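You operate a simulated robot arm through the tools that you are given. There is no shell and no other tool. Be economical: measure what you need, move in short steps, check, and stop when the job is done.

The job below is to be done with a simulated robot arm. You get a single attempt, and the scene is never put back.

TASK
Roll the banner in, lower the pole and fold in both feet of the banner stand.
Fine: turn the pole's lock knob fully loose.

The check looks at the end state, three seconds after you hand in, the way a careful person would. Anything else that was tipped, shoved, dropped, spilled or broken makes it a failure. Flat cloth is picked up by pressing the open fingertips on it (5 to 10 N) and closing them slowly along it; thin cloth reads only 2 to 8 mm in the jaws.

THE ROBOT
A 6-joint arm with a two-finger gripper on a trunk, on a base that drives. Base frame: it is fixed to the floor where the robot stands at the start and does not move with it; the origin is under the middle of the robot, x ahead of it, y to its left, z up. Units: m, rad, N and s.
With the tool pointing down near the work surface it reaches from about 0.36 to 0.84 m from the robot's upright axis, wherever it stands. Its first joint turns from -2.897 to 2.897 rad. Places, roughly: banner pull bar [0.9, 0, 1.1]; inner pole [0.9, 0, 1.2]; left banner stand foot [0.8, 0.1, 0.5]; pole lock knob [0.9, 0, 0.8]; right banner stand foot [0.9, -0.1, 0.5]. Payload 2.45 kg.
The tool frame sits at the grasp point between the pads (the TCP): z along the fingers, y along the line on which they close. The tips reach 0.026 m beyond it. The gripper opens to 0.096 m. The gripper's body begins 0.069 m behind the TCP.
Orientation is that of the tool frame in the base frame, as [roll, pitch, yaw] about the fixed x, y, z axes, in that order (R = Rz(yaw) Ry(pitch) Rx(roll)). With the fingers straight down and closing along the base's y, the tool's x points along the base's -x, its y along +y and its z along -z.

THE INTERFACE
- The arm moves only by the tool nudge_tool. Its argument "series" is a list of rows, each a list of 7 numbers: the turn, a rotation vector about the tool's x, y, z in rad, then the shift along the tool's x, y, z in m, then the gripper command, from -1 (fully open) to 1 (shut), values between in proportion. In form: [[ax, ay, az, x, y, z, claw], ...]. A call has 1 to 12 rows; each row shifts and turns the commanded pose from where the row before left it, along the tool's axes as they then stand. Each row takes 0.2 s and may step no farther than 0.05 m and 0.15 rad from the row before; otherwise, or with a gripper value out of range, the whole call is refused. A pose out of reach is approached as far as the arm can. The call stops where the force on the tool passes 80 N (or 10 N more than at its start, if that is more) or the arm is blocked; 0.2 s more then pass. Each finger halts on what it meets, pressing with about 34 N; the grip force reading is that of the motor and also rises with nothing between the fingers. The clock runs only during rows and for 0.2 s after the last one: add rows that do not move to give the fingers time. It gives the time, the measured TCP pose, the force on the tool (base axes), the opening and the grip force at its end, in the units of the frame above (readings bear some noise), with the torque about the TCP (base axes, N m) and any sound that the robot's microphone picked up, and new pictures: "show" is both (left out), scene, wrist or none.
- Cameras (640 x 400 px; columns grow to the right, rows downward): "scene" is now at [0.0316, 0.1379, 1.149]; the picture's right is [-0.22, -0.98, 0.00], its down [-0.28, 0.06, -0.96] and it looks along [0.93, -0.21, -0.29] (base axes); focal length 284 px, centre (320, 200). "wrist" rides on the gripper at [0.082, 0.003, -0.098] in the tool frame; the picture's right is [-0.04, 1.00, 0.00], its down [-0.73, -0.03, -0.68] and it looks along [-0.68, -0.03, 0.73] (tool axes); focal length 256 px, centre (320, 200).
- lift_body(by): slides the trunk up (or, below 0, down) by that many m; the arm and the scene camera ride with it, the base frame stays. It gives what a move gives, with no picture.
- steer(legs): drives the robot by 1 to 6 legs, each [ahead, turn to the left] in m and rad, along the robot's own axes; the way and the turn of a leg run together, so that a leg with both is an arc; at most 1.5 m and 3.142 rad a leg. The arm and the cameras ride along, it lands a little off, and it stops where it bumps. It gives what a move gives, and a new picture of the scene camera.
- pan_tilt(pan, tilt): turns the head with the scene camera to pan (to the left, within 2.705 rad either way) and tilt (down, from -0.506 to 1.204), counted from straight ahead of the robot. It gives what a move gives, and a new picture of the scene camera.
- point_at(camera, pixels): for up to 12 pixels [column, row] of the newest picture of that camera ("zoom" is the newest enlarged one), the place [x, y, z] in the base frame of the surface seen there, good to about 0.002 m. No time passes.
- close_up(camera, box): a new picture of the part [left, top, right, bottom] of that camera's present view, enlarged. No time passes.
- finish_job(): hands the job in; it is judged then, once.

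Work in short steps. Measure before you move; look again where a grasp or a placing could have gone wrong, and mend it. You have 80 turns and 260 pictures in all, those below and enlarged ones among them. Open the gripper and draw the arm clear of the work before you hand the job in, unless the task says otherwise; then end with one line.

The tools are called after "Emit:" as name(argument=value, ...) on one line, values as JSON. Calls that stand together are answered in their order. nudge_tool: Moves the arm, as the interface text tells. Its arguments: {"type":"object","properties":{"series":{"type":"array","items":{"type":"array","items":{"type":"number"}}},"show":{"type":"string","enum":["both","scene","wrist","none"]}},"required":["series"]} The other tools are called the same way: lift_body (by) slides the trunk up or down; steer (legs) drives the base; pan_tilt (pan, tilt) turns the head that bears the scene camera; point_at (camera, pixels) gives the place of the surface under pixels of a picture; close_up (camera, box) takes an enlarged picture of a part of a camera's view; finish_job () hands the job in.

At the start:

```text
clock: 0.0
tool_pos: [0.4509, -0.0378, 0.9997]
tool_rot: [3.14, -0.001, 3.141]
force: [-0.6, 0.8, -0.3]
ft_torque: [-0.02, 0.01, -0.03]
opening: 0.0962
finger_force: 0.1
trunk travel left (down, up): [-0.15, 0.0]
robot x, y, heading: [0.0005, -0.0004, 0.004]
head pan, tilt: [-0.223, 0.297]
```

scene: 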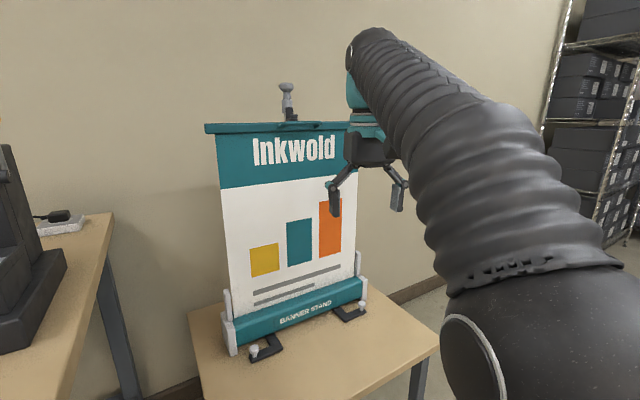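
wrist: 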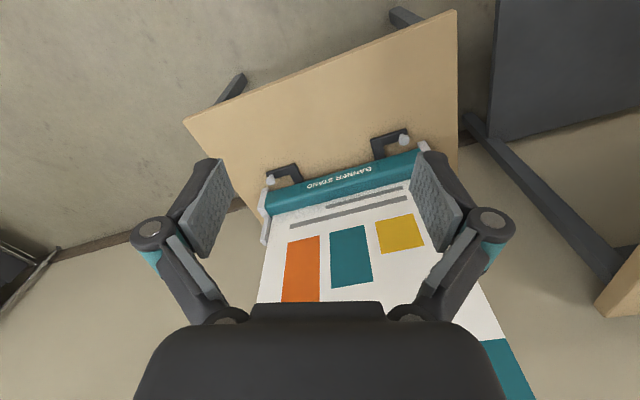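

The banner stand is at about columns 205-365, partly hidden by the arm. I'll enlarge the views of the stand before moving.

Emit:
close_up(camera="scene", box=[190, 70, 390, 195])

Emit:
close_up(camera="scene", box=[200, 260, 400, 385])

Emit:
point_at(camera="scene", pixels=[[207, 130], [330, 125], [287, 88], [290, 112], [225, 295], [232, 350], [254, 352], [280, 348], [363, 305], [345, 316], [300, 310], [225, 180]])

Emit:
close_up(camera="wrist", box=[220, 110, 480, 272])

```text
3.20 times, centred on (290, 132) of scene
```

zoom: 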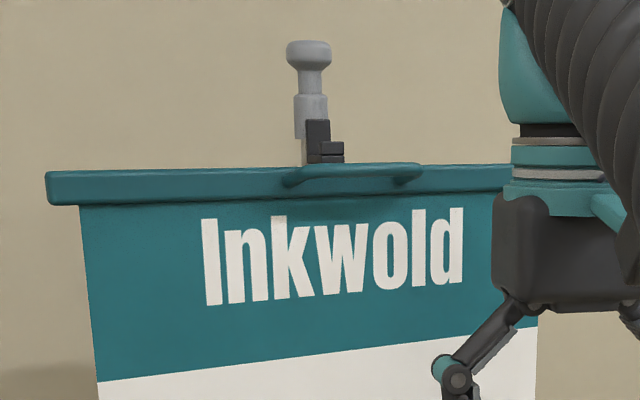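

```text
3.20 times, centred on (300, 322) of scene
```

zoom: 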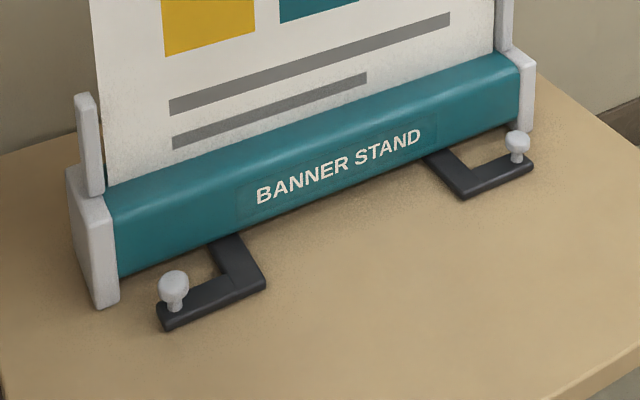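

```text
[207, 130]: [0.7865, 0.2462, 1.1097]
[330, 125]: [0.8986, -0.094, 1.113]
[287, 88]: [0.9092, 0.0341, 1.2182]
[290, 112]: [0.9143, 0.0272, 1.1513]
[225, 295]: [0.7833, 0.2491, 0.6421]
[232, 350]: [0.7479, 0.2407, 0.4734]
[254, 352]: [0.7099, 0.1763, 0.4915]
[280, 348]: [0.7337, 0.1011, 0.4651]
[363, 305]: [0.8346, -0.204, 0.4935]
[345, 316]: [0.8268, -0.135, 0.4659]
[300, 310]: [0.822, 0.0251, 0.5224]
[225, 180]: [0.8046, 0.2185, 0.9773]
```

```text
2.46 times, centred on (350, 191) of wrist
```

zoom: 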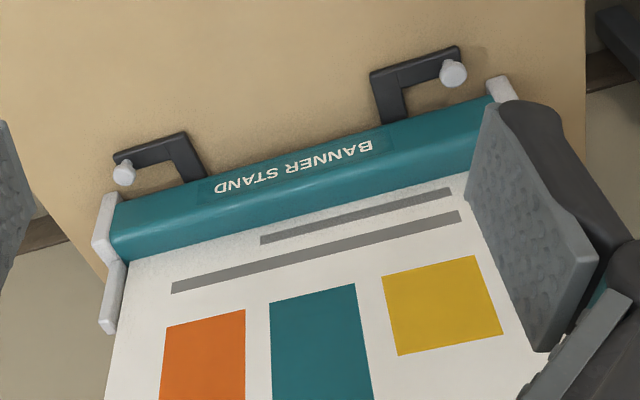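

The bar runs from about (0.787,0.246) to (0.90,-0.094) at z 1.11, with the pole and hook behind it. I'll raise the tool for a wrist view over the top and turn it about 0.32 rad to square up with the banner.

Emit:
nudge_tool(series=[[0, 0, -0.11, 0, 0, -0.045, -1], [0, 0, -0.11, 0, 0, -0.045, -1], [0, 0, -0.1, 0, 0, -0.045, -1], [0, 0, 0, 0, 0, -0.045, -1], [0, 0, 0, 0, 0, -0.045, -1], [0, 0, 0, 0, 0, -0.045, -1], [0, 0, 0, 0, 0, 0, -1]])

```text
clock: 1.6
tool_pos: [0.4321, -0.0354, 1.0108]
tool_rot: [-3.14, 0.003, -2.824]
force: [-0.4, 0.5, -0.6]
ft_torque: [-0.02, -0.02, -0.01]
opening: 0.0962
finger_force: 0.0
out of reach, approached as far as the arm can: row 1, 2, 3, 4, 5, 6
trunk travel left (down, up): [-0.15, 0.0]
robot x, y, heading: [0.001, -0.0021, -0.002]
head pan, tilt: [-0.223, 0.297]
```

scene: 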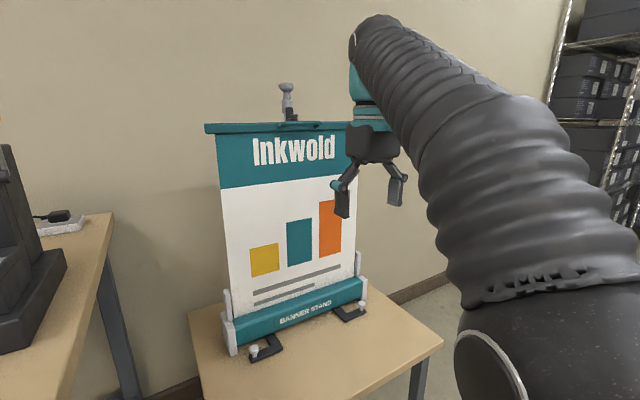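
wrist: 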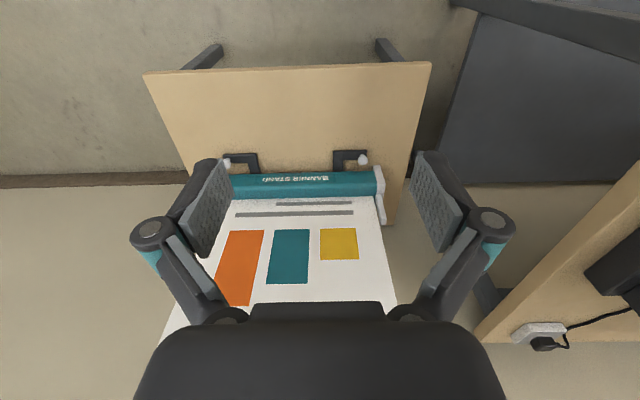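

The arm can't go higher while pointing down. I'll pitch the tool forward to horizontal so it can approach the bar at z 1.11.

Emit:
nudge_tool(series=[[0, -0.143, 0, 0, 0, 0, -1], [0, -0.143, 0, 0, 0, 0, -1], [0, -0.143, 0, 0, 0, 0, -1], [0, -0.143, 0, 0, 0, 0, -1], [0, -0.143, 0, 0, 0, 0, -1], [0, -0.143, 0, 0, 0, 0, -1], [0, -0.143, 0, 0, 0, 0, -1], [0, -0.143, 0, 0, 0, 0, -1], [0, -0.143, 0, 0, 0, 0, -1], [0, -0.143, 0, 0, 0, 0, -1], [0, -0.141, 0, 0, 0, 0, -1]])

```text
clock: 4.0
tool_pos: [0.4477, -0.0265, 0.9978]
tool_rot: [2.24, 1.535, 2.602]
force: [1.1, -0.4, -0.4]
ft_torque: [0.01, 0.02, -0.03]
opening: 0.0959
finger_force: 0.0
trunk travel left (down, up): [-0.15, 0.0]
robot x, y, heading: [0.0018, 0.0, 0.0]
head pan, tilt: [-0.223, 0.297]
```

scene: 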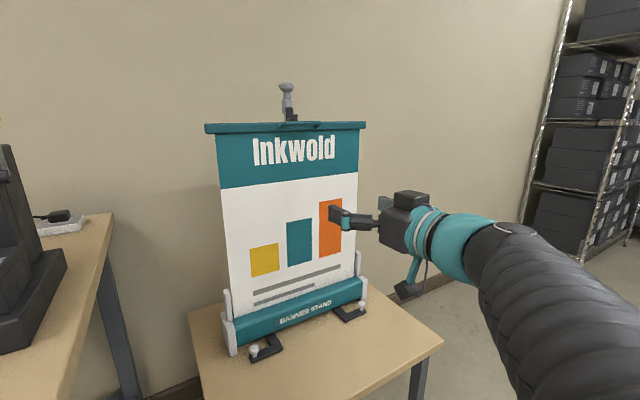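
wrist: 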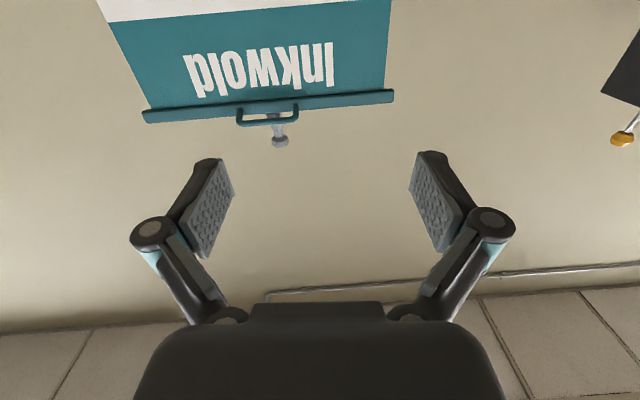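

The view is clear now, and the bar shows a D-handle. I'll measure the handle and the hook.

Emit:
close_up(camera="scene", box=[250, 75, 330, 135])

Emit:
close_up(camera="wrist", box=[220, 85, 316, 145])

Emit:
point_at(camera="scene", pixels=[[365, 125], [283, 128], [290, 128], [300, 127], [310, 126], [318, 125], [322, 125]])

Emit:
point_at(camera="wrist", pixels=[[238, 121], [252, 122], [268, 122], [285, 121], [296, 118], [267, 106], [148, 116], [390, 97], [280, 140], [277, 128]])

```text
6.67 times, centred on (290, 105) of scene
```

zoom: 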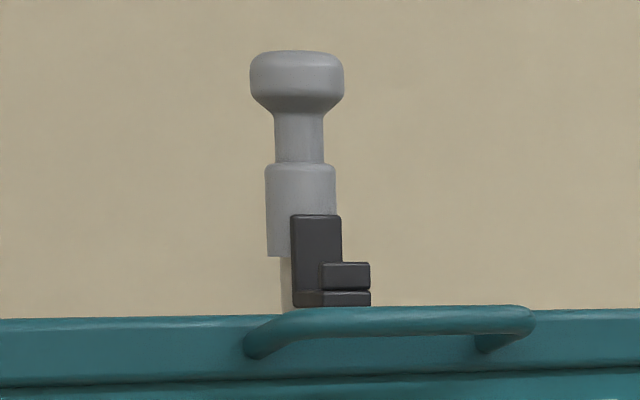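

```text
6.67 times, centred on (268, 115) of wrist
```

zoom: 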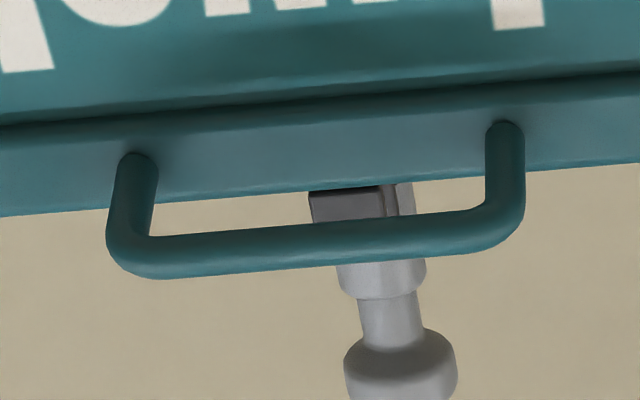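

```text
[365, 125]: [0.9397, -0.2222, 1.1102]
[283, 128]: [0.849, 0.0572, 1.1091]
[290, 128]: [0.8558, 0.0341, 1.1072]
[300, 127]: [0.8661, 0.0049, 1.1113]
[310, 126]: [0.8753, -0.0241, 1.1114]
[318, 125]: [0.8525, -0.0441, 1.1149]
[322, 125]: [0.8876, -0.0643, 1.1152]
```

```text
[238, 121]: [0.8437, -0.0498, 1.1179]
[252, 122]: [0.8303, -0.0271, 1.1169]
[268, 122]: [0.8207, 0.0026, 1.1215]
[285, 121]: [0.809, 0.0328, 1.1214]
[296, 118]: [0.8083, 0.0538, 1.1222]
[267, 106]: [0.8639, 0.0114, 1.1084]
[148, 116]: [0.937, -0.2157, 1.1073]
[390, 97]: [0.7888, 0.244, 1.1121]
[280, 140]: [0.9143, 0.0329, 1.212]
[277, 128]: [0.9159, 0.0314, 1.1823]
```

The handle runs from (0.845,-0.05) to (0.808,0.054) at z 1.12. I'll roll the tool 90° so the fingers close vertically, then raise it to look over the bar at the hook.

Emit:
nudge_tool(series=[[0, 0, 0.143, 0, 0, 0, -1], [0, 0, 0.143, 0, 0, 0, -1], [0, 0, 0.143, 0, 0, 0, -1], [0, 0, 0.143, 0, 0, 0, -1], [0, 0, 0.143, 0, 0, 0, -1], [0, 0, 0.143, 0, 0, 0, -1], [0, 0, 0.143, 0, 0, 0, -1], [0, 0, 0.143, 0, 0, 0, -1], [0, 0, 0.143, 0, 0, 0, -1], [0, 0, 0.143, 0, 0, 0, -1], [0, 0, 0.141, 0, 0, 0, -1], [0, 0, 0, 0, 0.05, 0, -1]], show="none")

Emit:
nudge_tool(series=[[0, 0, 0, 0, 0.05, 0, -1], [0, 0, 0, 0, 0.05, 0, -1], [0, 0, 0, 0, 0.05, 0, -1], [0, 0, 0, 0, 0.05, 0, -1], [0, 0, 0, 0, 0, 0, -1]])

```text
clock: 6.6
tool_pos: [0.4377, -0.0206, 1.0575]
tool_rot: [1.576, -0.005, 1.933]
force: [0.4, 0.5, -0.4]
ft_torque: [0.01, -0.01, 0.04]
opening: 0.096
finger_force: 0.0
trunk travel left (down, up): [-0.15, 0.0]
robot x, y, heading: [-0.0033, 0.0013, 0.002]
head pan, tilt: [-0.223, 0.297]
```

```text
clock: 7.8
tool_pos: [0.4369, -0.0397, 1.257]
tool_rot: [1.576, -0.004, 1.889]
force: [0.0, 0.4, 0.2]
ft_torque: [0.01, 0.0, 0.0]
opening: 0.0961
finger_force: 0.1
trunk travel left (down, up): [-0.15, 0.0]
robot x, y, heading: [0.001, 0.0002, -0.003]
head pan, tilt: [-0.223, 0.297]
```

scene: 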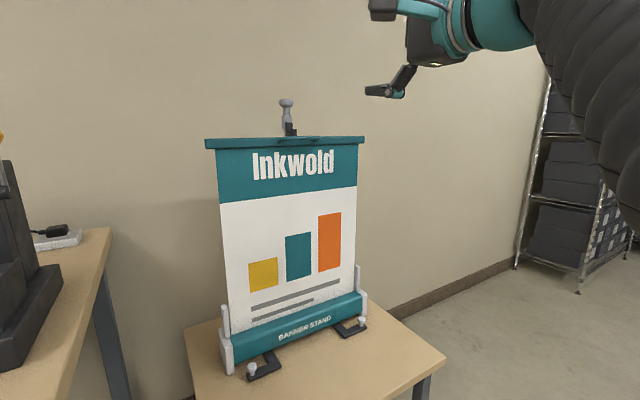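
wrist: 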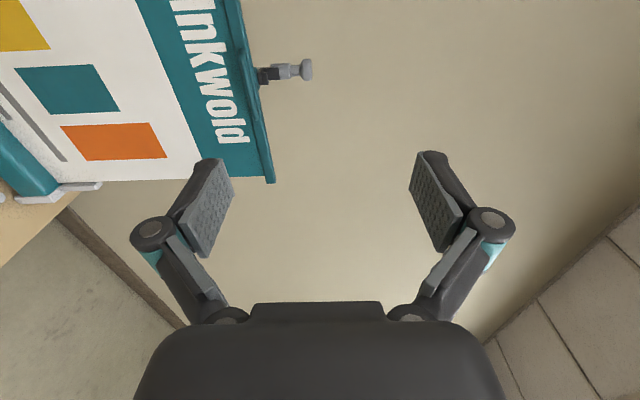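

I'll enlarge the hook in the wrist view.

Emit:
close_up(camera="wrist", box=[210, 40, 330, 115])

Emit:
close_up(camera="scene", box=[260, 90, 340, 140])

```text
5.33 times, centred on (270, 78) of wrist
```

zoom: 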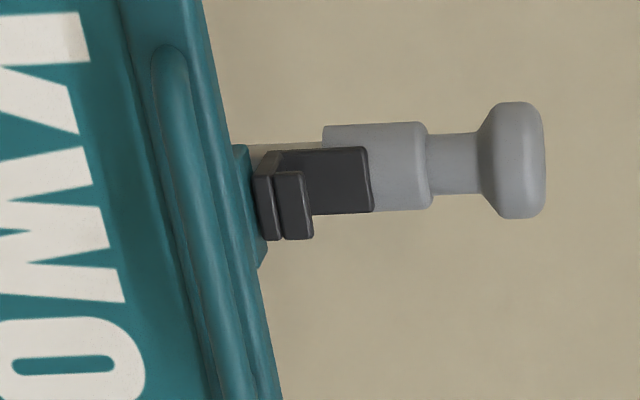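

```text
8.00 times, centred on (300, 115) of scene
```

zoom: 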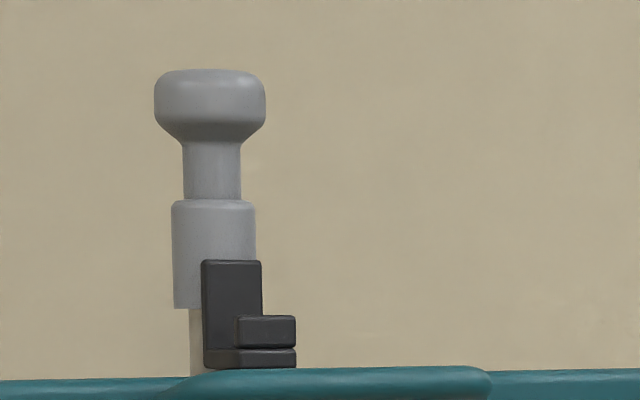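

A teal tab behind the bar catches on a black J-hook. I'll get closer and look down on it.

Emit:
nudge_tool(series=[[0, 0, 0, 0, 0, 0.045, -1], [0, 0, 0, 0, 0, 0.045, -1], [0, 0, 0, 0, 0.02, 0.045, -1], [0.13, 0, 0, 0, 0.02, 0.03, -1], [0.13, 0, 0, 0, 0.02, 0, -1], [0.13, 0, 0, 0, 0.0, 0, -1], [0.13, 0, 0, 0, 0, 0, -1], [0.13, 0, 0, 0, 0, 0, -1], [0, 0, 0, 0, 0, 0, -1]])

```text
clock: 9.8
tool_pos: [0.5491, 0.0133, 1.2154]
tool_rot: [2.222, 0.0, 1.89]
force: [-0.1, -0.5, -0.4]
ft_torque: [0.0, -0.01, 0.03]
opening: 0.0962
finger_force: 0.0
out of reach, approached as far as the arm can: row 5, 6, 7, 8
trunk travel left (down, up): [-0.15, 0.0]
robot x, y, heading: [-0.0004, -0.0021, -0.001]
head pan, tilt: [-0.223, 0.297]
```

scene: 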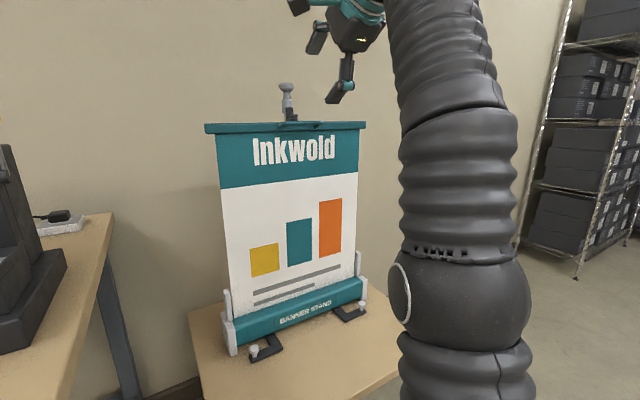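
wrist: 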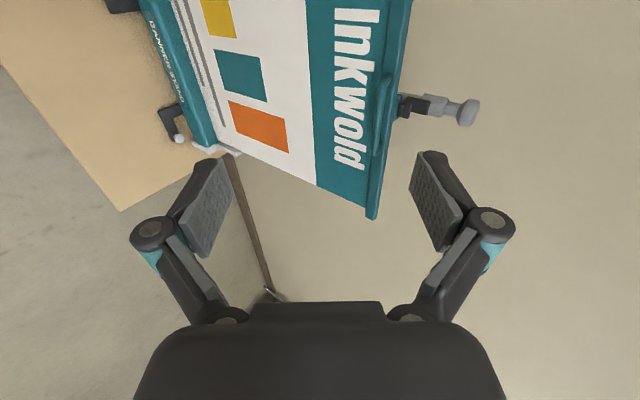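

Emit:
close_up(camera="wrist", box=[360, 70, 488, 150])

Emit:
point_at(camera="wrist", pixels=[[402, 107], [409, 108], [418, 105], [430, 105], [468, 112], [396, 100], [384, 100]])

```text
5.00 times, centred on (424, 110) of wrist
```

zoom: 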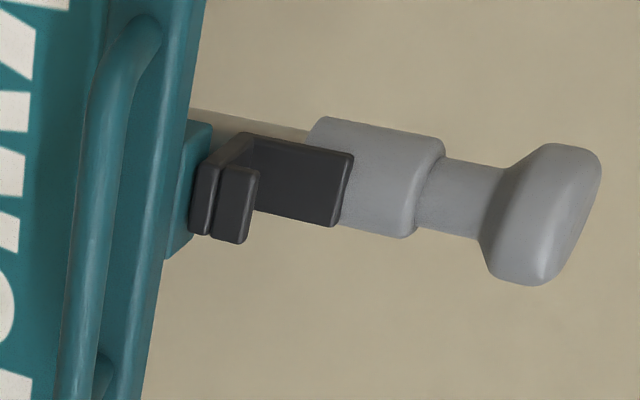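

```text
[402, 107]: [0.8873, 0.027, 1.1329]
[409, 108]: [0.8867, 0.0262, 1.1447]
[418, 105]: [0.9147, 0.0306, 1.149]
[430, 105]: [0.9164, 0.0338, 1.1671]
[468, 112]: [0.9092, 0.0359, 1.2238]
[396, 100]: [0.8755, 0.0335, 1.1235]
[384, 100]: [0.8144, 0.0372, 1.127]
```

The hook's profile is still unclear. I'll carry the wrist camera round to the left end so it looks along the bar.

Emit:
nudge_tool(series=[[-0.115, 0, 0, 0, 0, 0, -1], [-0.115, 0, 0, 0, 0, 0, -1], [-0.115, 0, 0, 0, 0, 0, -1], [-0.115, 0, 0, 0, 0, 0, -1], [0, -0.131, 0.027, 0, 0, 0, -1], [0, -0.131, 0.027, 0, 0, 0, -1], [0, -0.131, 0.027, 0, 0, 0, -1], [0, -0.131, 0.027, 0, 0, 0, -1], [0, -0.131, 0.027, 0, 0, 0, -1], [0, -0.131, 0.027, 0, 0, 0, -1]], show="none")

Emit:
nudge_tool(series=[[0, 0, 0, 0.045, 0, 0, -1], [0, 0, 0, 0.045, 0, 0, -1], [0, 0, 0, 0.045, 0, 0, -1], [0, 0, 0, 0.045, 0, 0, -1], [0, 0, 0, 0.045, 0, 0, -1], [0, 0, 0, 0.045, 0, 0, -1], [0, 0, 0, 0.045, 0, 0, -1], [0, 0, 0, 0.045, 0, 0, -1], [0, 0, 0, 0, 0, 0, -1]])

```text
clock: 12.0
tool_pos: [0.5479, 0.014, 1.2161]
tool_rot: [1.767, -0.01, 1.085]
force: [-0.4, -0.2, 0.6]
ft_torque: [-0.01, 0.05, 0.05]
opening: 0.0959
finger_force: 0.1
trunk travel left (down, up): [-0.15, 0.0]
robot x, y, heading: [-0.0008, -0.0014, 0.001]
head pan, tilt: [-0.223, 0.297]
```

```text
clock: 14.0
tool_pos: [0.6628, 0.2757, 1.1525]
tool_rot: [1.763, -0.009, 1.087]
force: [-0.8, -0.2, 0.0]
ft_torque: [0.0, -0.02, 0.0]
opening: 0.0959
finger_force: 0.1
out of reach, approached as far as the arm can: row 5, 6, 7, 8
trunk travel left (down, up): [-0.15, 0.0]
robot x, y, heading: [0.0005, 0.0015, -0.006]
head pan, tilt: [-0.223, 0.297]
```

scene: 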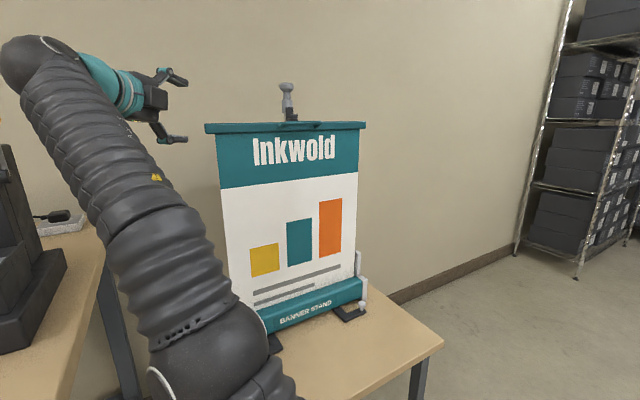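
wrist: 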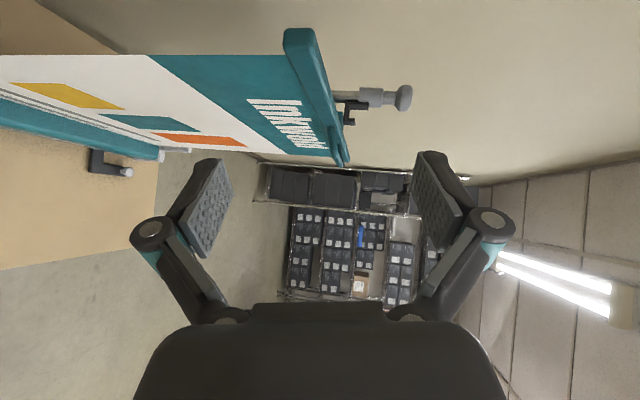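

Emit:
close_up(camera="wrist", box=[310, 70, 422, 140])

Emit:
point_at(camera="wrist", pixels=[[349, 113], [343, 112], [345, 104], [353, 104], [332, 98]])

```text
5.71 times, centred on (366, 105) of wrist
```

zoom: 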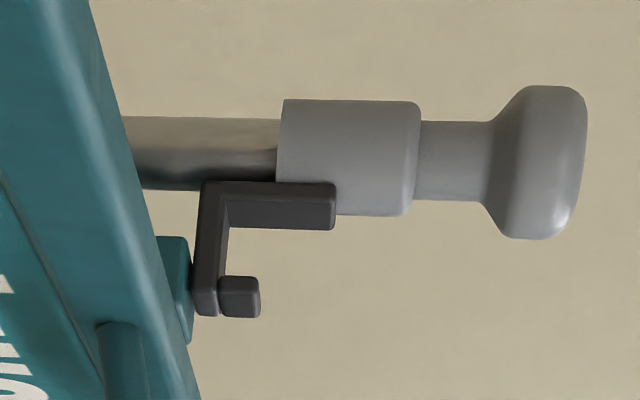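

```text
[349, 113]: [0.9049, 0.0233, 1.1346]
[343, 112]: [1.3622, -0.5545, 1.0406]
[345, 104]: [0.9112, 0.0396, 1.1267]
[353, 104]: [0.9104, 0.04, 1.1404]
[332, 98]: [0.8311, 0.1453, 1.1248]
```

The hook is a J on the pole with a small upturned lip, and the teal block sits just below its ledge. I'll lower the camera to see under it.

Emit:
nudge_tool(series=[[0, 0, 0, 0, -0.045, 0, -1], [0, 0, 0, 0, -0.045, 0, -1], [0, 0, 0, 0, -0.045, 0, -1], [-0.1, 0, 0, 0.02, 0, 0, -1], [-0.1, 0, 0, 0.02, 0, 0, -1], [0, 0, 0, 0.02, 0, 0, -1]], show="wrist")

```text
clock: 15.4
tool_pos: [0.6822, 0.3543, 1.054]
tool_rot: [1.564, -0.008, 1.089]
force: [-1.4, -0.9, 0.4]
ft_torque: [0.01, 0.01, 0.05]
opening: 0.0957
finger_force: 0.1
out of reach, approached as far as the arm can: row 4, 5
trunk travel left (down, up): [-0.15, 0.0]
robot x, y, heading: [0.0004, -0.0004, -0.003]
head pan, tilt: [-0.223, 0.297]
```

wrist: 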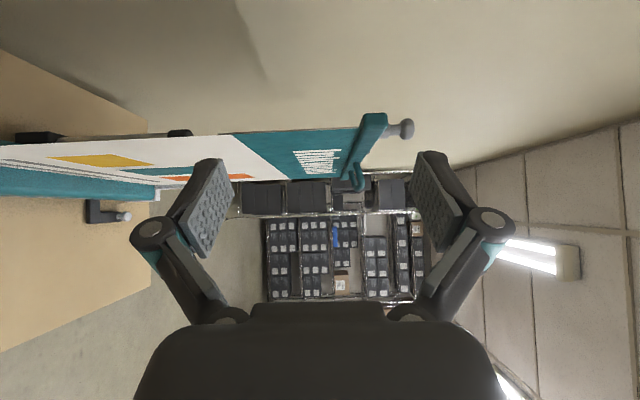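

Driving closer would help, so I'll measure the table edges first.

Emit:
pan_tilt(pan=-0.1, tilt=0.8)

```text
clock: 16.3
tool_pos: [0.6816, 0.3547, 1.0538]
tool_rot: [1.566, -0.009, 1.088]
force: [-0.4, -0.4, -0.7]
ft_torque: [-0.01, -0.04, -0.02]
opening: 0.0962
finger_force: 0.0
trunk travel left (down, up): [-0.15, 0.0]
robot x, y, heading: [0.0023, -0.0, -0.001]
head pan, tilt: [-0.099, 0.799]
```

scene: 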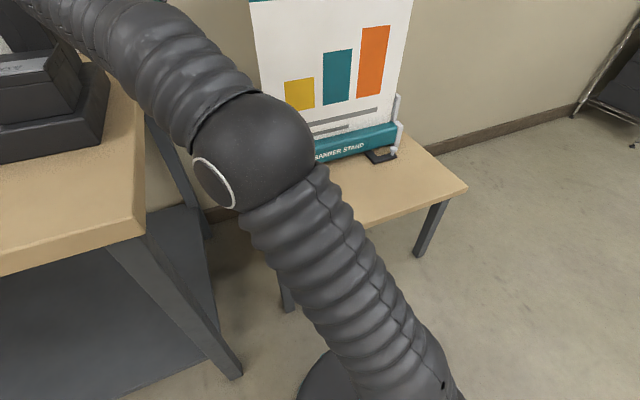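

Emit:
point_at(camera="scene", pixels=[[465, 187], [380, 223], [145, 230], [140, 110], [232, 372], [288, 308], [420, 250], [310, 395]])

```text
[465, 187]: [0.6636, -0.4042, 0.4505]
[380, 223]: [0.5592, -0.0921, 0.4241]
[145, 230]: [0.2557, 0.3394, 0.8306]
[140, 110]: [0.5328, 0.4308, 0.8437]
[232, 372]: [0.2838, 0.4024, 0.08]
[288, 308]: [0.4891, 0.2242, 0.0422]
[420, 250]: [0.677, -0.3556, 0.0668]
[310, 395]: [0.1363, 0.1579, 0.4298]
```

I'll leave the base where it is. Next I'll bring the tool back in front of the bar, with the camera on top looking down over the hook.

Emit:
nudge_tool(series=[[0, 0, 0, -0.0396, 0.0166, 0.0137, -1], [0, 0, 0, -0.0396, 0.0166, 0.0137, -1], [0, 0, 0, -0.0396, 0.0166, 0.0137, -1], [0, 0, 0, -0.0396, 0.0166, 0.0137, -1], [0, 0, 0, -0.0396, 0.0166, 0.0137, -1], [0, 0, 0, -0.0396, 0.0166, 0.0137, -1], [0, 0, 0, -0.0396, 0.0166, 0.0137, -1], [0, 0, 0, -0.0396, 0.0166, 0.0137, -1], [0, 0, 0, -0.0396, 0.0166, 0.0137, -1], [0, 0, 0, -0.0396, 0.0166, 0.0137, -1]], show="none")

Emit:
nudge_tool(series=[[0, 0.133, 0, 0, 0, 0, -1], [0, 0.133, 0, 0, 0, 0, -1], [0, 0.133, 0, 0, 0, 0, -1], [0, 0.133, 0, 0, 0, 0, -1], [0, 0.133, 0, 0, 0, 0, -1], [0, 0.133, 0, 0, 0, 0, -1]], show="none")

Emit:
nudge_tool(series=[[0, 0, 0.143, 0, 0, 0, -1], [0, 0, 0.143, 0, 0, 0, -1], [0, 0, 0.143, 0, 0, 0, -1], [0, 0, 0.143, 0, 0, 0, -1], [0, 0, 0.143, 0, 0, 0, -1], [0, 0, 0.143, 0, 0, 0, -1], [0, 0, 0.143, 0, 0, 0, -1], [0, 0, 0.143, 0, 0, 0, -1], [0, 0, 0.143, 0, 0, 0, -1], [0, 0, 0.143, 0, 0, 0, -1], [0, 0, 0.141, 0, 0, 0, -1]], show="wrist")

```text
clock: 18.5
tool_pos: [0.6182, -0.0595, 1.2159]
tool_rot: [1.565, -0.007, 1.087]
force: [0.4, 0.2, -0.6]
ft_torque: [0.01, 0.01, -0.02]
opening: 0.0961
finger_force: 0.1
trunk travel left (down, up): [-0.15, 0.0]
robot x, y, heading: [-0.0, -0.002, 0.001]
head pan, tilt: [-0.099, 0.799]
```

```text
clock: 19.9
tool_pos: [0.6175, -0.0611, 1.2183]
tool_rot: [1.559, -0.001, 1.885]
force: [-0.5, -0.4, 0.3]
ft_torque: [0.0, 0.0, -0.07]
opening: 0.0959
finger_force: 0.1
trunk travel left (down, up): [-0.15, 0.0]
robot x, y, heading: [0.0028, 0.0006, 0.005]
head pan, tilt: [-0.099, 0.799]
```

```text
clock: 22.3
tool_pos: [0.6181, -0.0608, 1.2197]
tool_rot: [-0.345, -1.56, -2.48]
force: [0.2, -0.3, 0.8]
ft_torque: [0.0, -0.01, -0.03]
opening: 0.0961
finger_force: 0.1
trunk travel left (down, up): [-0.15, 0.0]
robot x, y, heading: [-0.0028, 0.0012, -0.002]
head pan, tilt: [-0.099, 0.799]
```

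wrist: 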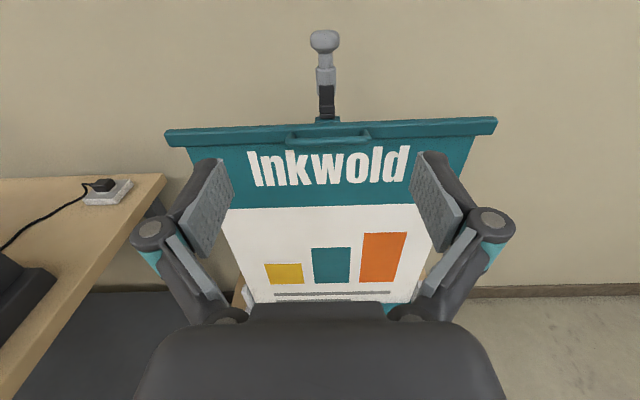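

This is a good view. I'll go a little higher and closer so I'm looking down on the hook.

Emit:
nudge_tool(series=[[0, 0, 0, 0.04, 0, 0.03, -1], [0, 0, 0, 0.03, 0, 0.03, -1], [0, 0, 0, 0, 0, 0.03, -1], [0, 0, 0, 0, 0, 0, -1]], show="wrist")

Emit:
close_up(camera="wrist", box=[270, 40, 398, 120])

```text
clock: 23.3
tool_pos: [0.7024, -0.035, 1.2862]
tool_rot: [-0.264, -1.56, -2.563]
force: [1.3, 1.5, 0.3]
ft_torque: [0.01, -0.05, 0.04]
opening: 0.0959
finger_force: 0.1
out of reach, approached as far as the arm can: row 3
trunk travel left (down, up): [-0.15, 0.0]
robot x, y, heading: [0.0025, 0.0001, -0.004]
head pan, tilt: [-0.099, 0.799]
```

wrist: 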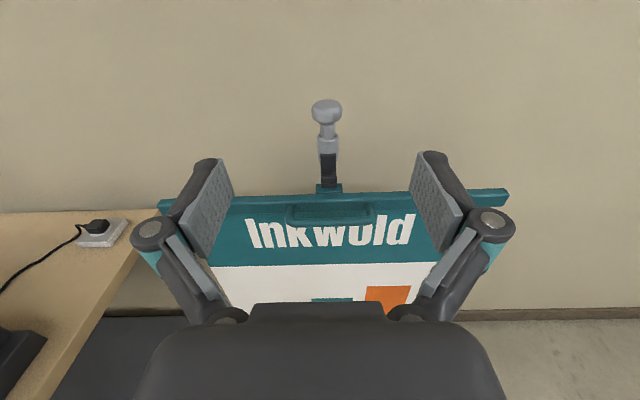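

```text
5.00 times, centred on (334, 80) of wrist
```

zoom: 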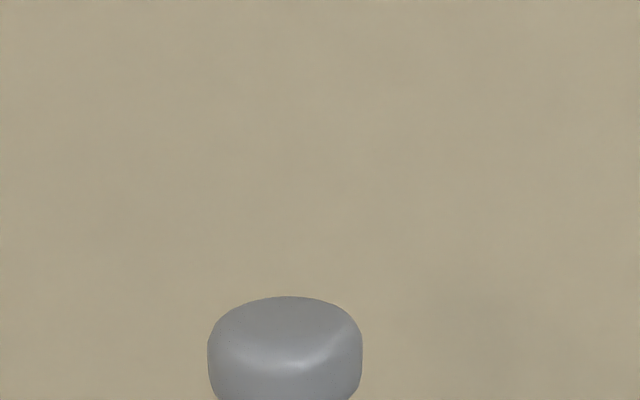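

Emit:
close_up(camera="wrist", box=[280, 140, 376, 200])

Emit:
point_at(camera="wrist", pixels=[[319, 187], [339, 187], [328, 180], [329, 187], [328, 165], [312, 194]])

```text
6.67 times, centred on (328, 170) of wrist
```

zoom: 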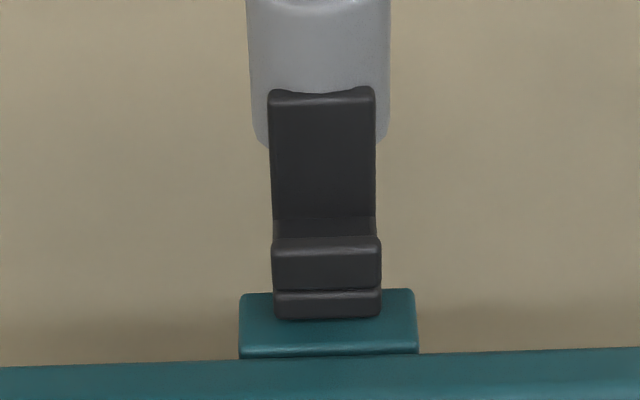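

```text
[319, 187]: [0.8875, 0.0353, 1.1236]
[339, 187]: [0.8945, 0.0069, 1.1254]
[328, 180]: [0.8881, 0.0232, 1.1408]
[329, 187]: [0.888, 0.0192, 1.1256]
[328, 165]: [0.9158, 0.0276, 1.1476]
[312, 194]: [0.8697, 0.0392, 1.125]
```

The teal tab's top is at z 1.124, under the hook's ledge. I'll roll back so the fingers close vertically, drop to handle height, and then test how the bar is held.

Emit:
nudge_tool(series=[[0, 0, -0.143, 0, 0, 0, -1], [0, 0, -0.143, 0, 0, 0, -1], [0, 0, -0.143, 0, 0, 0, -1], [0, 0, -0.143, 0, 0, 0, -1], [0, 0, -0.143, 0, 0, 0, -1], [0, 0, -0.143, 0, 0, 0, -1], [0, 0, -0.143, 0, 0, 0, -1], [0, 0, -0.143, 0, 0, 0, -1], [0, 0, -0.143, 0, 0, 0, -1], [0, 0, -0.143, 0, 0, 0, -1], [0, 0, -0.141, 0, 0, 0, -1]], show="none")

Emit:
nudge_tool(series=[[0, 0, 0, 0, -0.042, 0, -1], [0, 0, 0, 0, -0.042, 0, -1], [0, 0, 0, 0, -0.042, 0, -1], [0, 0, 0, 0, -0.042, 0, -1], [0, 0, 0, 0, 0, 0, -1]], show="wrist")

Emit:
pan_tilt(pan=-0.15, tilt=0.2)

```text
clock: 25.7
tool_pos: [0.7008, -0.0328, 1.2866]
tool_rot: [1.563, 0.0, 1.886]
force: [0.3, -0.5, 0.2]
ft_torque: [0.0, 0.0, -0.02]
opening: 0.0962
finger_force: 0.0
trunk travel left (down, up): [-0.15, 0.0]
robot x, y, heading: [0.0017, -0.0034, 0.0]
head pan, tilt: [-0.099, 0.799]
```

```text
clock: 26.9
tool_pos: [0.702, -0.0329, 1.118]
tool_rot: [1.56, -0.001, 1.885]
force: [0.3, -0.2, 0.2]
ft_torque: [-0.02, -0.01, -0.01]
opening: 0.0959
finger_force: 0.1
trunk travel left (down, up): [-0.15, 0.0]
robot x, y, heading: [-0.0026, 0.0007, 0.002]
head pan, tilt: [-0.099, 0.799]
```

wrist: 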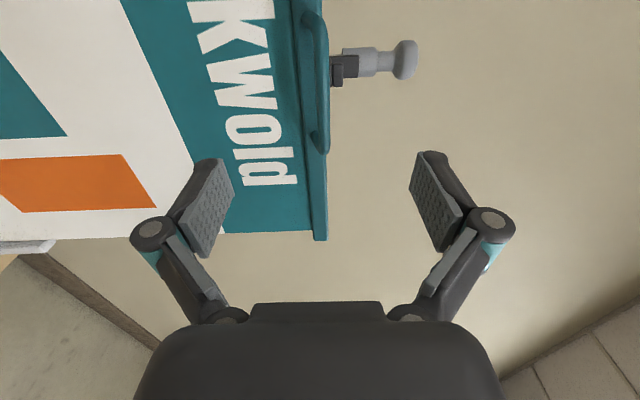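

```text
clock: 27.9
tool_pos: [0.7026, -0.0322, 1.1176]
tool_rot: [1.56, -0.002, 1.886]
force: [0.4, 1.2, 0.0]
ft_torque: [-0.01, 0.02, -0.03]
opening: 0.0958
finger_force: 0.0
trunk travel left (down, up): [-0.15, 0.0]
robot x, y, heading: [-0.0005, -0.0005, -0.004]
head pan, tilt: [-0.15, 0.201]
```

scene: 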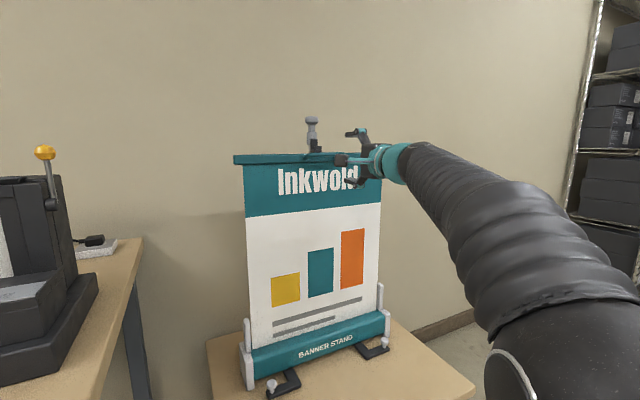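

The tool is at handle height and about 0.125 m short of it. I'll advance 0.122 and close.

Emit:
nudge_tool(series=[[0, 0, 0, 0, 0, 0.04, -1], [0, 0, 0, 0, 0, 0.04, -1], [0, 0, 0, 0, 0, 0.042, -1], [0, 0, 0, 0, 0.001, 0, -1], [0, 0, 0, 0, 0, 0, 0], [0, 0, 0, 0, 0, 0, 0.6], [0, 0, 0, 0, 0, 0, 1], [0, 0, 0, 0, 0, 0, 1]])

```text
clock: 29.7
tool_pos: [0.8171, 0.005, 1.1207]
tool_rot: [1.558, -0.002, 1.886]
force: [8.0, 1.1, 9.0]
ft_torque: [0.09, -0.06, -0.15]
opening: 0.0106
finger_force: 37.7
trunk travel left (down, up): [-0.15, 0.0]
robot x, y, heading: [0.0011, -0.0031, 0.0]
head pan, tilt: [-0.15, 0.201]
```

scene: 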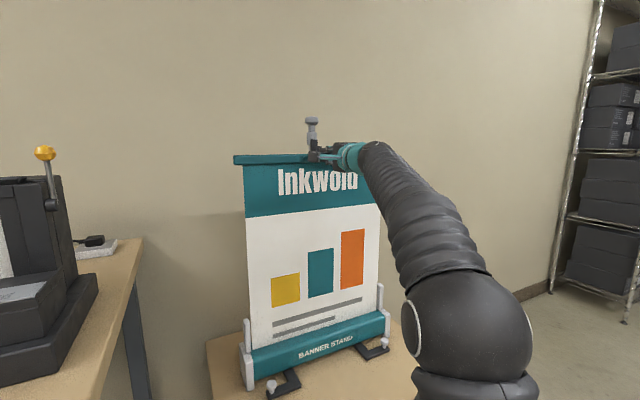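
wrist: 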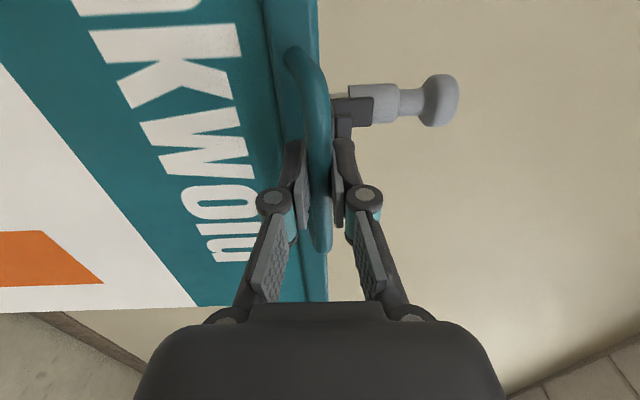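

The handle is held, with the opening at 10.6 mm. I'll lift gently in small steps and watch the force.

Emit:
nudge_tool(series=[[0, 0, 0, 0, 0.003, 0, 1], [0, 0, 0, 0, 0.003, 0, 1], [0, 0, 0, 0, 0, 0, 1]], show="none")

Emit:
close_up(camera="wrist", box=[260, 40, 484, 180])

```text
clock: 30.5
tool_pos: [0.8171, 0.0052, 1.1268]
tool_rot: [1.56, -0.003, 1.887]
force: [-16.3, -0.3, -7.5]
ft_torque: [0.02, 0.09, 0.74]
opening: 0.0104
finger_force: 37.9
trunk travel left (down, up): [-0.15, 0.0]
robot x, y, heading: [0.0002, -0.0002, -0.003]
head pan, tilt: [-0.15, 0.201]
```

```text
2.86 times, centred on (372, 110) of wrist
```

zoom: 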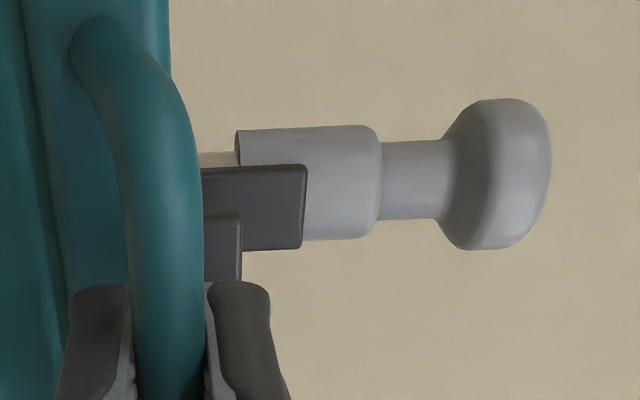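

It lifts with only a spring-like load. I'll lift another 12 mm, checking the force.

Emit:
nudge_tool(series=[[0, 0, 0, 0, 0.004, 0, 1], [0, 0, 0, 0, 0.004, 0, 1], [0, 0, 0, 0, 0.004, 0, 1], [0, 0, 0, 0, 0, 0, 1]])

Emit:
close_up(camera="wrist", box=[260, 40, 484, 180])

```text
clock: 31.5
tool_pos: [0.8169, 0.0048, 1.1395]
tool_rot: [1.562, 0.0, 1.886]
force: [-16.2, 0.8, -7.3]
ft_torque: [0.07, 0.08, 0.04]
opening: 0.0104
finger_force: 37.6
trunk travel left (down, up): [-0.15, 0.0]
robot x, y, heading: [-0.0008, -0.0035, -0.001]
head pan, tilt: [-0.15, 0.201]
```

scene: 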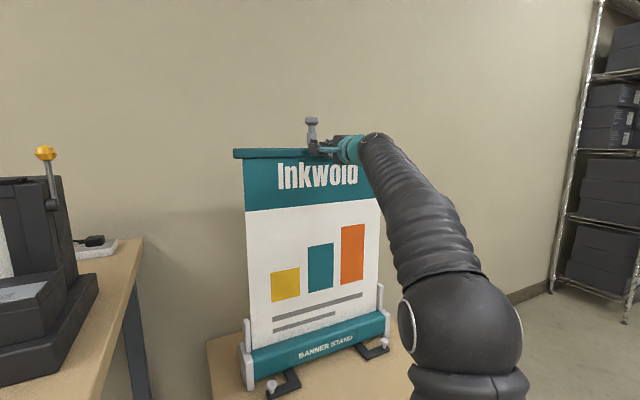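
wrist: 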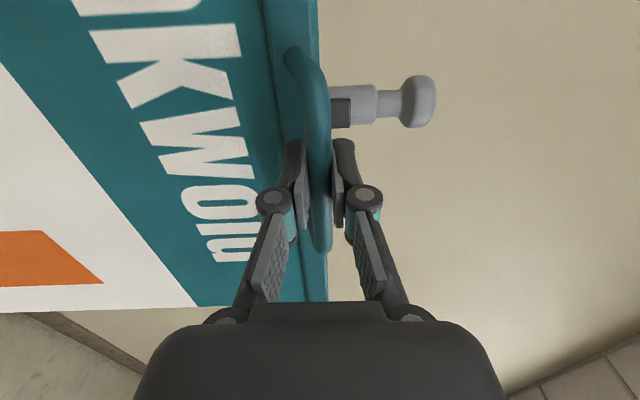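

```text
2.86 times, centred on (372, 110) of wrist
```

zoom: 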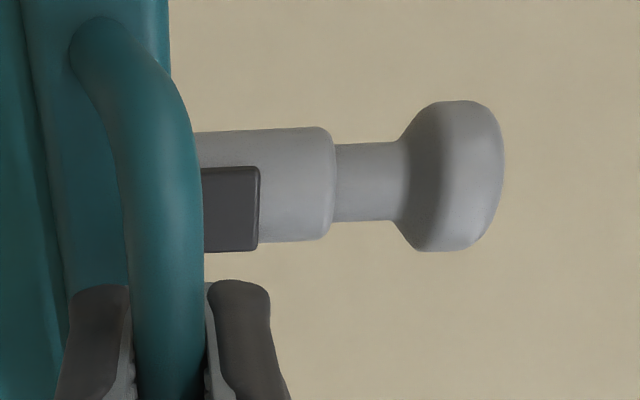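

The bar has risen 19 mm while the pole stayed put. I'll lift another 16 mm to clear the hook's lip, then draw back.

Emit:
nudge_tool(series=[[0, 0, 0, 0, 0.004, 0, 1], [0, 0, 0, 0, 0.004, 0, 1], [0, 0, 0, 0, 0.004, 0, 1], [0, 0, 0, 0, 0.004, 0, 1], [0, 0, 0, 0, 0, 0, 1]], show="wrist")

Emit:
nudge_tool(series=[[0, 0, 0, 0, 0, -0.006, 1], [0, 0, 0, 0, 0, -0.006, 1], [0, 0, 0, 0, 0, 0, 1]], show="none")

```text
clock: 32.7
tool_pos: [0.818, 0.006, 1.1542]
tool_rot: [1.559, -0.002, 1.885]
force: [-12.9, 2.4, -7.7]
ft_torque: [0.05, 0.07, 0.14]
opening: 0.0102
finger_force: 38.2
trunk travel left (down, up): [-0.15, 0.0]
robot x, y, heading: [0.0001, 0.0022, 0.001]
head pan, tilt: [-0.15, 0.201]
```

wrist: 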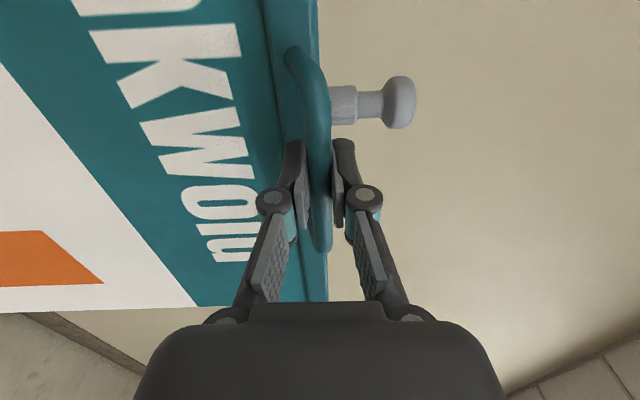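

```text
clock: 33.5
tool_pos: [0.8104, 0.0031, 1.1512]
tool_rot: [1.567, -0.002, 1.886]
force: [33.7, 14.7, -8.4]
ft_torque: [0.09, 0.12, 0.1]
opening: 0.0114
finger_force: 38.7
trunk travel left (down, up): [-0.15, 0.0]
robot x, y, heading: [0.0022, -0.0012, 0.002]
head pan, tilt: [-0.15, 0.201]
```

Drawing back meets about 35 N, so the bar is still caught or guided. I'll check the view.

Emit:
nudge_tool(series=[[0, 0, 0, 0, 0, 0.004, 1], [0, 0, 0, 0, 0, 0, 1]])

Emit:
close_up(camera="scene", box=[225, 100, 385, 200])

```text
clock: 34.1
tool_pos: [0.8098, 0.0032, 1.1544]
tool_rot: [1.562, -0.001, 1.884]
force: [9.0, 9.4, -8.1]
ft_torque: [0.06, 0.1, 0.41]
opening: 0.0111
finger_force: 37.5
trunk travel left (down, up): [-0.15, 0.0]
robot x, y, heading: [-0.0012, -0.0009, 0.001]
head pan, tilt: [-0.15, 0.201]
```

scene: 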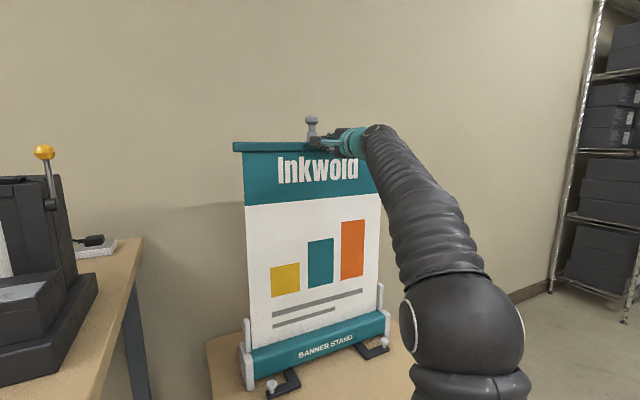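
wrist: 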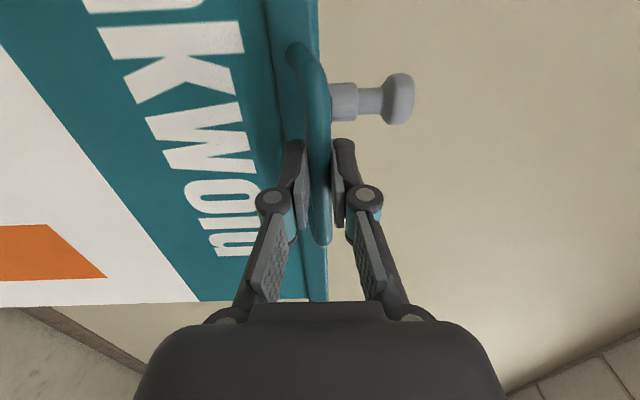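

```text
4.00 times, centred on (305, 150) of scene
```

zoom: 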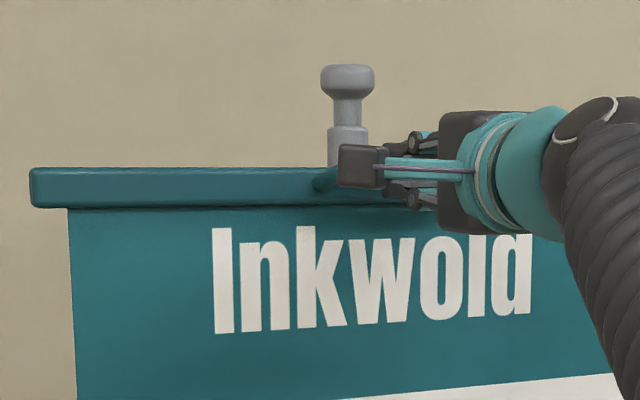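

The pads slipped slightly, so the bar seems guided vertically at this height. I'll recentre the grip and see whether the bar passes the hook when lowered slowly.

Emit:
nudge_tool(series=[[0, 0, 0, 0, 0, 0.003, 1], [0, 0, 0, 0, -0.008, 0, 1], [0, 0, 0, 0, -0.008, 0, 1], [0, 0, 0, 0, -0.008, 0, 1], [0, 0, 0, 0, -0.008, 0, 1], [0, 0, 0, 0, -0.004, 0, 1], [0, 0, 0, 0, 0, 0, 1]])

```text
clock: 35.7
tool_pos: [0.8117, 0.0029, 1.1202]
tool_rot: [1.559, -0.002, 1.885]
force: [-36.7, -1.2, -7.8]
ft_torque: [0.06, 0.14, 0.1]
opening: 0.0109
finger_force: 38.8
trunk travel left (down, up): [-0.15, 0.0]
robot x, y, heading: [-0.0038, 0.0031, 0.002]
head pan, tilt: [-0.15, 0.201]
```

scene: 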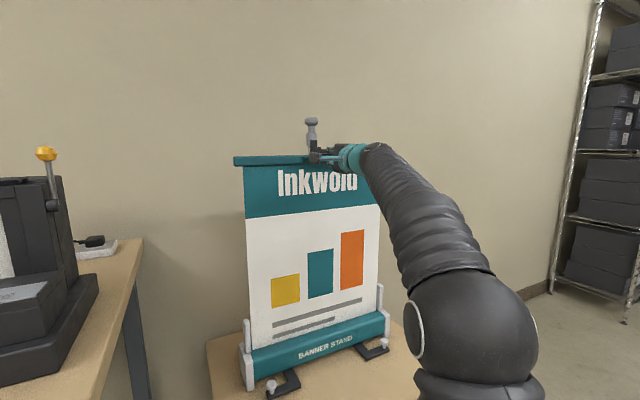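
wrist: 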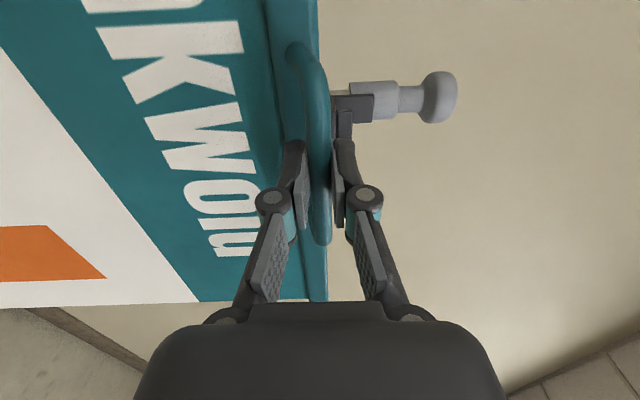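

The bar is back at its original height with a steady 8 N spring pull. I'll relax the push and try 8 mm lower.

Emit:
nudge_tool(series=[[0, 0, 0, 0, 0, -0.002, 1], [0, 0, 0, 0, -0.004, 0, 1], [0, 0, 0, 0, -0.004, 0, 1], [0, 0, 0, 0, 0, 0, 1]], show="none")

```text
clock: 36.7
tool_pos: [0.8122, 0.0041, 1.1093]
tool_rot: [1.559, -0.002, 1.886]
force: [-19.1, -0.9, -9.1]
ft_torque: [-0.01, 0.11, 0.04]
opening: 0.0109
finger_force: 38.5
trunk travel left (down, up): [-0.15, 0.0]
robot x, y, heading: [-0.0003, 0.0014, -0.004]
head pan, tilt: [-0.15, 0.201]
```

It has passed the hook at z 1.109 with the pull unchanged, so it is unhooked. I'll lower the bar steadily under control.

Emit:
nudge_tool(series=[[0, 0, 0, 0, -0.015, -0.001, 1], [0, 0, 0, 0, -0.015, 0, 1], [0, 0, 0, 0, -0.015, 0, 1], [0, 0, 0, 0, -0.015, 0, 1], [0, 0, 0, 0, -0.015, 0, 1], [0, 0, 0, 0, -0.015, 0, 1], [0, 0, 0, 0, -0.015, 0, 1], [0, 0, 0, 0, -0.015, 0, 1], [0, 0, 0, 0, -0.015, 0, 1], [0, 0, 0, 0, 0, 0, 1]], show="scene")

```text
clock: 38.9
tool_pos: [0.8114, 0.0024, 0.9737]
tool_rot: [1.56, -0.001, 1.885]
force: [-12.7, -0.3, -8.1]
ft_torque: [0.05, 0.11, -0.25]
opening: 0.0109
finger_force: 38.2
trunk travel left (down, up): [-0.15, 0.0]
robot x, y, heading: [-0.0057, -0.002, -0.005]
head pan, tilt: [-0.15, 0.201]
```

scene: 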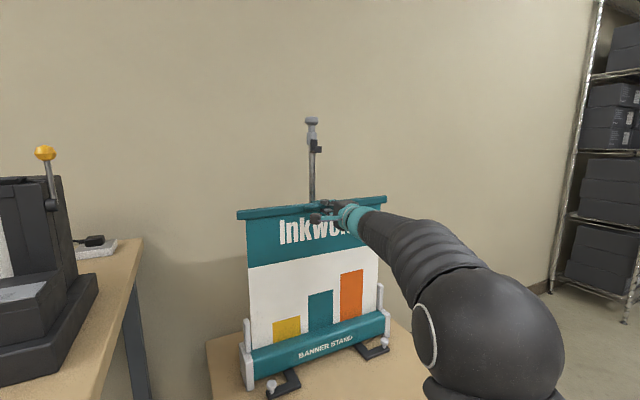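

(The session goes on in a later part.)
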